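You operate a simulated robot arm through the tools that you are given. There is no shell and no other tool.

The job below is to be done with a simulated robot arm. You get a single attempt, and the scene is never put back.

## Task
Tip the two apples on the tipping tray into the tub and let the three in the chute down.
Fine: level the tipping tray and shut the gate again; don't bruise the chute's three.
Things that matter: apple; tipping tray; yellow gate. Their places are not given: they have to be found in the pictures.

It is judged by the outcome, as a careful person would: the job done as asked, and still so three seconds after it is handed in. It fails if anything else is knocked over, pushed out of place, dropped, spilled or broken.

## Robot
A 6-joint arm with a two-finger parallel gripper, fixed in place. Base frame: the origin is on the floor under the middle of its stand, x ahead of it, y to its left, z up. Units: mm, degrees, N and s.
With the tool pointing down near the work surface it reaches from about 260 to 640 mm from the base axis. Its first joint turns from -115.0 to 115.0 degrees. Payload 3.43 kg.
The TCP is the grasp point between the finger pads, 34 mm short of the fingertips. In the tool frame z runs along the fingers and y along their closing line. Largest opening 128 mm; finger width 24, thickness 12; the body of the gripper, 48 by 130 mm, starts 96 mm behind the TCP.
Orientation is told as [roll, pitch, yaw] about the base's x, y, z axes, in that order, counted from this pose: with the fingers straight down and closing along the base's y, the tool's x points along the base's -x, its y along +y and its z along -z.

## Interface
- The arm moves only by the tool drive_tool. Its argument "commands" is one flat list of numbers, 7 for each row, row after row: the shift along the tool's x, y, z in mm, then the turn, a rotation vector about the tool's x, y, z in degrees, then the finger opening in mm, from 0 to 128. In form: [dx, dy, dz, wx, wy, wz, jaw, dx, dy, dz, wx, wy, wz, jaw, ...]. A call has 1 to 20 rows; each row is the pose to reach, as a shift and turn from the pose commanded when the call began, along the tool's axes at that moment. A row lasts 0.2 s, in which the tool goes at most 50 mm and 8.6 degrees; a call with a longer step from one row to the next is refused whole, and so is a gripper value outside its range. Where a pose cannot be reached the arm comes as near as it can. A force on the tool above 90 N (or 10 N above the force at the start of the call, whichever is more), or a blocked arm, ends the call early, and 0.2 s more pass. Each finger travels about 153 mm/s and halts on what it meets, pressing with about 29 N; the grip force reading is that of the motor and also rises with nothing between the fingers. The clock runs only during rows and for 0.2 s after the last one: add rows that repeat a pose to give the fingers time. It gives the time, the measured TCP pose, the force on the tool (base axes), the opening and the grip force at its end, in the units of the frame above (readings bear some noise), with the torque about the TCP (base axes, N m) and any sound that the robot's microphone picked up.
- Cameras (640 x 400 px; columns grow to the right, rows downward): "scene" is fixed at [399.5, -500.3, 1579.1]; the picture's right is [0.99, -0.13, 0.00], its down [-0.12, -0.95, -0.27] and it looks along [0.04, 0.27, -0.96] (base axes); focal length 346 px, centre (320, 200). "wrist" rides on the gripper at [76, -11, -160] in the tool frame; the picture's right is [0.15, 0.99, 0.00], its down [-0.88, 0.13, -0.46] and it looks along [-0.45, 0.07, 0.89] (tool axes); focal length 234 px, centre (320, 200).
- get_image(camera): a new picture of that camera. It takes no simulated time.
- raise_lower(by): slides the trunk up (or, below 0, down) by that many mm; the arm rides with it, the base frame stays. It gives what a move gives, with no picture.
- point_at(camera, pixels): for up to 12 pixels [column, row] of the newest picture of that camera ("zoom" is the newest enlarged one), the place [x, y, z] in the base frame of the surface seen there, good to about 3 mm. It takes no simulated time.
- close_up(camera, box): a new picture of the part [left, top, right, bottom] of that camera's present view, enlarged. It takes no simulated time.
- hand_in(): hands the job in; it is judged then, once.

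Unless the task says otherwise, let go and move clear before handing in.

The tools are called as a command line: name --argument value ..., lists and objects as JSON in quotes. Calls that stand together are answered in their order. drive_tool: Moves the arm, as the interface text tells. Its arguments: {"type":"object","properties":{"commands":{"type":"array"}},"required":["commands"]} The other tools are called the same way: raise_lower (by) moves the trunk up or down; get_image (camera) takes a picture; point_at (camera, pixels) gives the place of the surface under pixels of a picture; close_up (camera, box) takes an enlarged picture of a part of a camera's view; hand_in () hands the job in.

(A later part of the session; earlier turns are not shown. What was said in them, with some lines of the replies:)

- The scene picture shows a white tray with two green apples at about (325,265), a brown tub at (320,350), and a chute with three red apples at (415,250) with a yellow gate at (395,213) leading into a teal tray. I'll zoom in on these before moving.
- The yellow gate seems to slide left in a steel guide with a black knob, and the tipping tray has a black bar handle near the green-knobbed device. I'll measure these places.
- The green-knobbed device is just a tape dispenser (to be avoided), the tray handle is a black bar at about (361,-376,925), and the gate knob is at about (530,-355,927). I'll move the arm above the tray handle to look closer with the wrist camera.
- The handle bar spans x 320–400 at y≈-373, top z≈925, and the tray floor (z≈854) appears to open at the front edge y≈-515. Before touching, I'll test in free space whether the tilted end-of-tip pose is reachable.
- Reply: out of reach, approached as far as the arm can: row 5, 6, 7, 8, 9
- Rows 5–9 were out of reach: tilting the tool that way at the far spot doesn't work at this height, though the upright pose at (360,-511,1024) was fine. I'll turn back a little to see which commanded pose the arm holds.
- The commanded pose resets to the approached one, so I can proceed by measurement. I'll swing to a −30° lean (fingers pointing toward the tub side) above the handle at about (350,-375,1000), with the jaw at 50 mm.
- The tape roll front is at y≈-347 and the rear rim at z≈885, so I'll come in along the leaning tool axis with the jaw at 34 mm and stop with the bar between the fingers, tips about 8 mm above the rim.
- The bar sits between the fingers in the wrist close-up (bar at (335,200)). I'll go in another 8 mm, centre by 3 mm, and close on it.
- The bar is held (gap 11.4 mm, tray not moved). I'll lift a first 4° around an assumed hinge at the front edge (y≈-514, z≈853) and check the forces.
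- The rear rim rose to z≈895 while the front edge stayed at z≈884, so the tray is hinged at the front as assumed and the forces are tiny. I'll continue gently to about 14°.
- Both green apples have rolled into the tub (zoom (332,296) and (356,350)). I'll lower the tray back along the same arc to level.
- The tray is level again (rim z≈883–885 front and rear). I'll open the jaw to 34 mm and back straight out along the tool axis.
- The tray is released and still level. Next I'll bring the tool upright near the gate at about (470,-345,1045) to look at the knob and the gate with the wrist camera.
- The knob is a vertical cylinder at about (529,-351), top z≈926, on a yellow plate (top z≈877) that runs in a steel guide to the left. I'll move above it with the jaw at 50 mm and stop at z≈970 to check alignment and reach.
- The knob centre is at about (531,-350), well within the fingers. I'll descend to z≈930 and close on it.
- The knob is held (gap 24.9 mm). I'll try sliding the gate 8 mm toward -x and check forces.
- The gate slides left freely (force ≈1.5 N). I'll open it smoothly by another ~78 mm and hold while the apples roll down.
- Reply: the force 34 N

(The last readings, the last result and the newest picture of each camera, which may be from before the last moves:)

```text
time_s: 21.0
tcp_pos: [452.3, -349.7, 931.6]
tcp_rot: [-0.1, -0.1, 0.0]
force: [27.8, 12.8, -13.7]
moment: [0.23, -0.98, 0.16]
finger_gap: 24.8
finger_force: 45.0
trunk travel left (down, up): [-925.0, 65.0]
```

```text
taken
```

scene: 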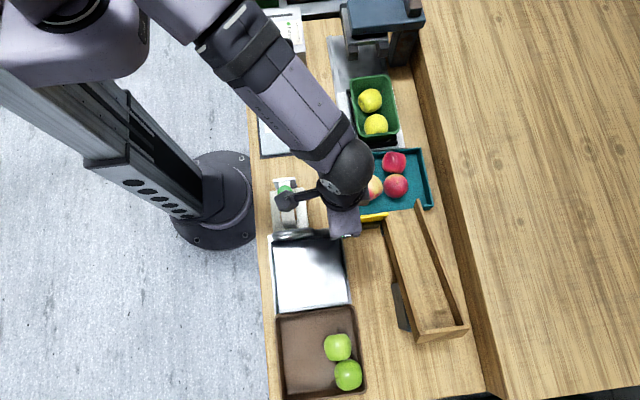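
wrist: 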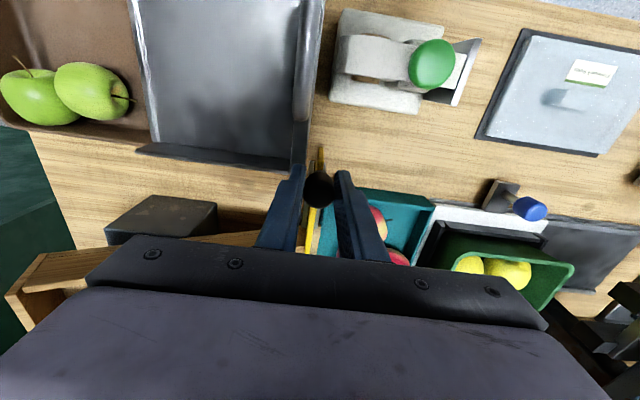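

The force of ~28 N shows the gate met its stop, and all three red apples are in the teal tray (scene (393,162), (396,186), (375,188)). I'll check that none lies in the gate's path before shutting.

close_up --camera "scene" --box '[330, 130, 450, 230]'

point_at --camera "scene" --pixels '[[393, 162], [396, 186], [376, 185], [372, 216], [400, 215], [420, 230], [395, 200], [415, 205]]'

close_up --camera "wrist" --box '[270, 140, 450, 270]'

```text
4.00 times, centred on (390, 180) of scene
```

zoom: 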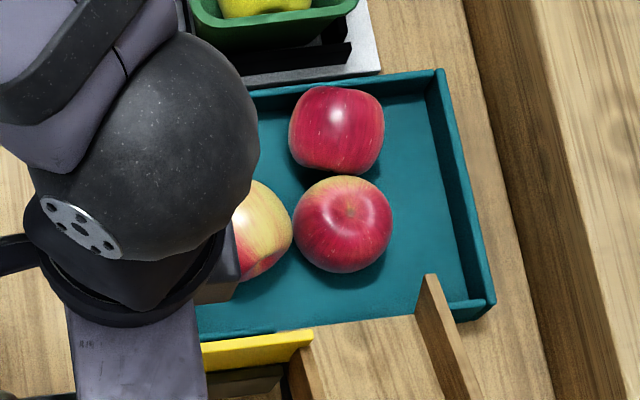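

```text
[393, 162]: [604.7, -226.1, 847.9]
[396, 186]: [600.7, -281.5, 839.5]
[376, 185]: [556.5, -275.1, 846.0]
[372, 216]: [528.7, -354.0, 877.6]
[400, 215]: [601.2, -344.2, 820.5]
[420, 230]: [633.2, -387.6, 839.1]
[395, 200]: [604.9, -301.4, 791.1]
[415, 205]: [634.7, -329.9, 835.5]
```

```text
3.08 times, centred on (360, 205) of wrist
```

zoom: 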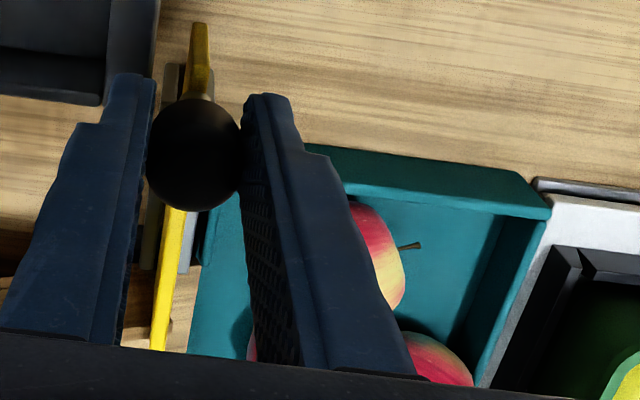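

The path is clear: the chute is empty and the apples lie at y ≥ -315, away from the gate plane at y≈-350. I'll slide the gate shut to its starting position.

drive_tool --commands '[-8, 0, 0, 0, 0, 0, 0, -16, 0, 0, 0, 0, 0, 0, -24, 0, 0, 0, 0, 0, 0, -32, 0, 0, 0, 0, 0, 0, -40, 0, 0, 0, 0, 0, 0, -48, 0, 0, 0, 0, 0, 0, -56, 0, 0, 0, 0, 0, 0, -64, 0, 0, 0, 0, 0, 0, -72, 0, 0, 0, 0, 0, 0, -78, 0, 0, 0, 0, 0, 0, -83, 0, 0, 0, 0, 0, 0, -86, 0, 0, 0, 0, 0, 0, -86, 0, 0, 0, 0, 0, 0]'

close_up --camera "scene" --box '[330, 130, 480, 250]'

close_up --camera "wrist" --box '[250, 130, 400, 250]'

```text
time_s: 23.8
tcp_pos: [529.6, -349.8, 931.8]
tcp_rot: [0.0, 0.1, 0.1]
force: [-0.4, 14.3, -4.4]
moment: [0.47, -0.06, 0.09]
finger_gap: 24.7
finger_force: 45.2
trunk travel left (down, up): [-925.0, 65.0]
```

```text
3.33 times, centred on (405, 190) of scene
```

zoom: 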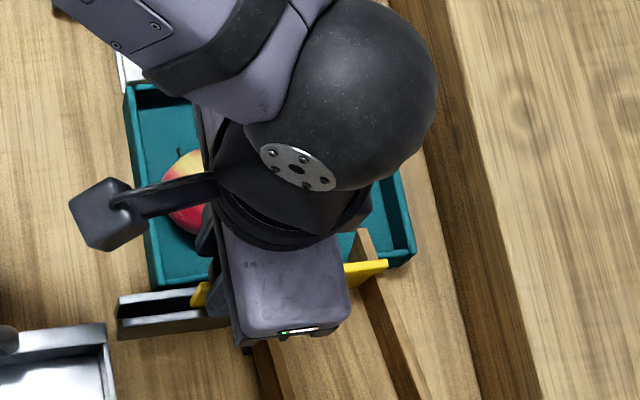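

```text
3.33 times, centred on (325, 190) of wrist
```

zoom: 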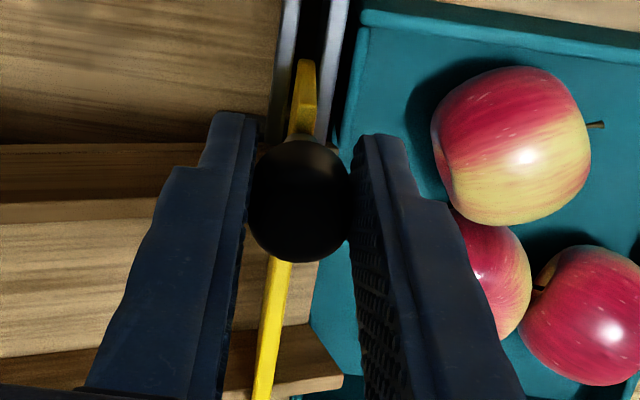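

The gate is back at its original spot (knob x≈529.6, as before). I'll open the jaw and rise straight up, clear of the knob.

drive_tool --commands '[0, 0, 0, 0, 0, 0, 34, 0, 0, 0, 0, 0, 0, 50, 0, 0, 0, 0, 0, 0, 50, 0, 0, -15, 0, 0, 0, 50, 0, 0, -40, 0, 0, 0, 50, 0, 0, -80, 0, 0, 0, 50, 0, 0, -120, 0, 0, 0, 50]'

get_image --camera "wrist"

```text
time_s: 25.4
tcp_pos: [532.3, -352.1, 1053.4]
tcp_rot: [0.0, 0.1, -0.1]
force: [-0.4, -0.3, 0.5]
moment: [-0.02, 0.01, -0.01]
finger_gap: 50.0
finger_force: 0.0
trunk travel left (down, up): [-925.0, 65.0]
```

```text
taken
```

wrist: 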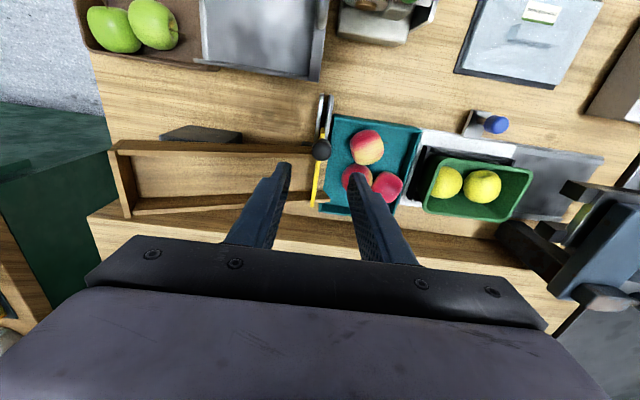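

The gripper is clear; the gate is shut and the apples rest in the teal tray. I'll draw the arm back to its starting spot for a final unobstructed check.

drive_tool --commands '[10, 5, -40, 0, 0, 0, 50, 50, 10, -60, 0, 0, 0, 50, 90, 15, -75, 0, 0, 0, 50, 130, 20, -90, 0, 0, 0, 50, 170, 25, -95, 0, 0, 0, 50, 210, 30, -95, 0, 0, 0, 50, 250, 35, -95, 0, 0, 0, 50, 290, 40, -95, 0, 0, 0, 50, 304, 40, -95, 0, 0, 0, 50]'

get_image --camera "scene"

close_up --camera "scene" --box '[330, 140, 480, 350]'

close_up --camera "scene" --box '[250, 220, 390, 400]'

```text
time_s: 27.4
tcp_pos: [229.6, -312.6, 1146.6]
tcp_rot: [0.0, 0.0, 0.1]
force: [0.5, -0.9, 0.6]
moment: [0.01, 0.01, -0.04]
finger_gap: 49.7
finger_force: 0.0
trunk travel left (down, up): [-925.0, 65.0]
```

```text
taken
```

scene: 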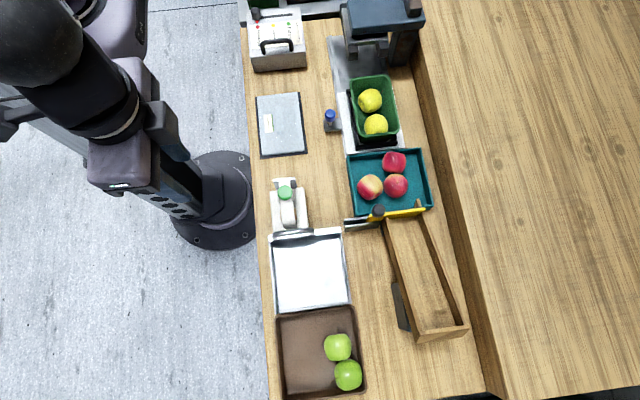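

```text
1.90 times, centred on (405, 245) of scene
```

zoom: 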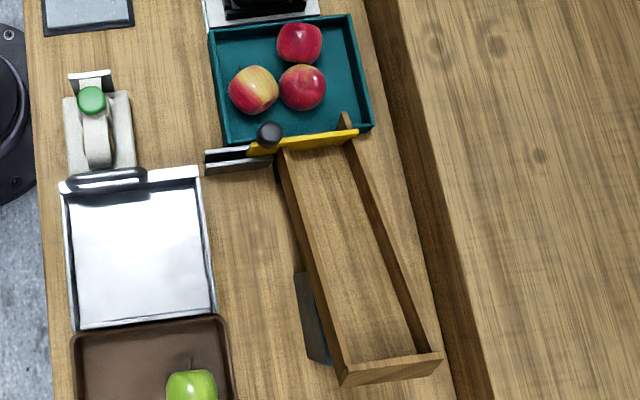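

```text
2.22 times, centred on (320, 310) of scene
```

zoom: 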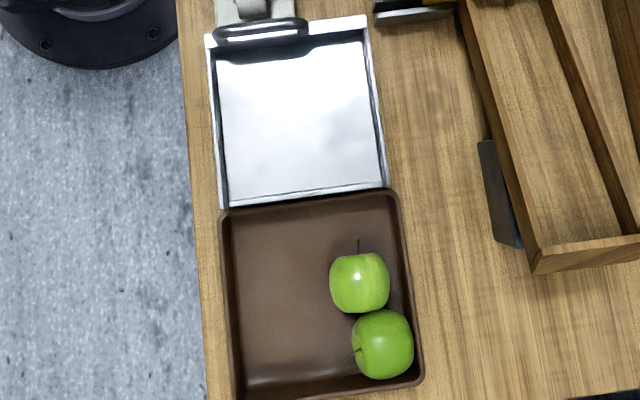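

Everything looks in place; I'll compare the gate and tray against their starting positions once more.

close_up --camera "scene" --box '[340, 190, 440, 250]'

point_at --camera "scene" --pixels '[[378, 211], [420, 209], [340, 229], [270, 237], [276, 312], [350, 303], [300, 280], [292, 233], [338, 347], [348, 375], [285, 192], [320, 250]]'

```text
6.40 times, centred on (390, 220) of scene
```

zoom: 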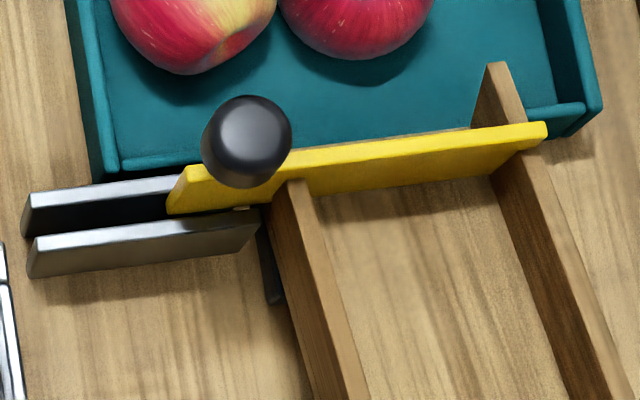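

```text
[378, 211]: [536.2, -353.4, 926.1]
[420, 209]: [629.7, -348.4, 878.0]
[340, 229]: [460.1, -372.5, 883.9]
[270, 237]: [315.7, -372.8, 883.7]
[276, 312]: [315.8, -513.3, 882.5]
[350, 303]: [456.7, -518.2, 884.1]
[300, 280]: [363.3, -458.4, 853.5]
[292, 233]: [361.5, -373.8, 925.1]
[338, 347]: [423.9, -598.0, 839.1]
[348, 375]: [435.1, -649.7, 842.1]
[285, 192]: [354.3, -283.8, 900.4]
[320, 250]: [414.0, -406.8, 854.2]
```

The last picture matches the start for the gate (shut, its end at zoom (547,130)) and for the tray (rim z≈883–884 all round). The two green apples are in the tub, the three red ones lie in the teal tray, and the arm is clear, so I'm handing in.

hand_in

```text
The job is handed in.
```

The job is done and handed in; the handing-in gave no verdict.

- **Tipping tray:** both green apples rolled into the brown tub. The tray is back level, with its rim within about 2 mm of the starting height all round.
- **Chute:** all three red apples rolled down into the teal tray. I slid the gate open slowly, and the gripper never touched them. I couldn't measure bruising directly.
- **Yellow gate:** it is shut, and its knob is back within about 1 mm of where it started. I shut it only after checking that no apple was in its path.
- **Everything else:** nothing else looked moved or knocked over in the last picture. The arm is back at its starting position.
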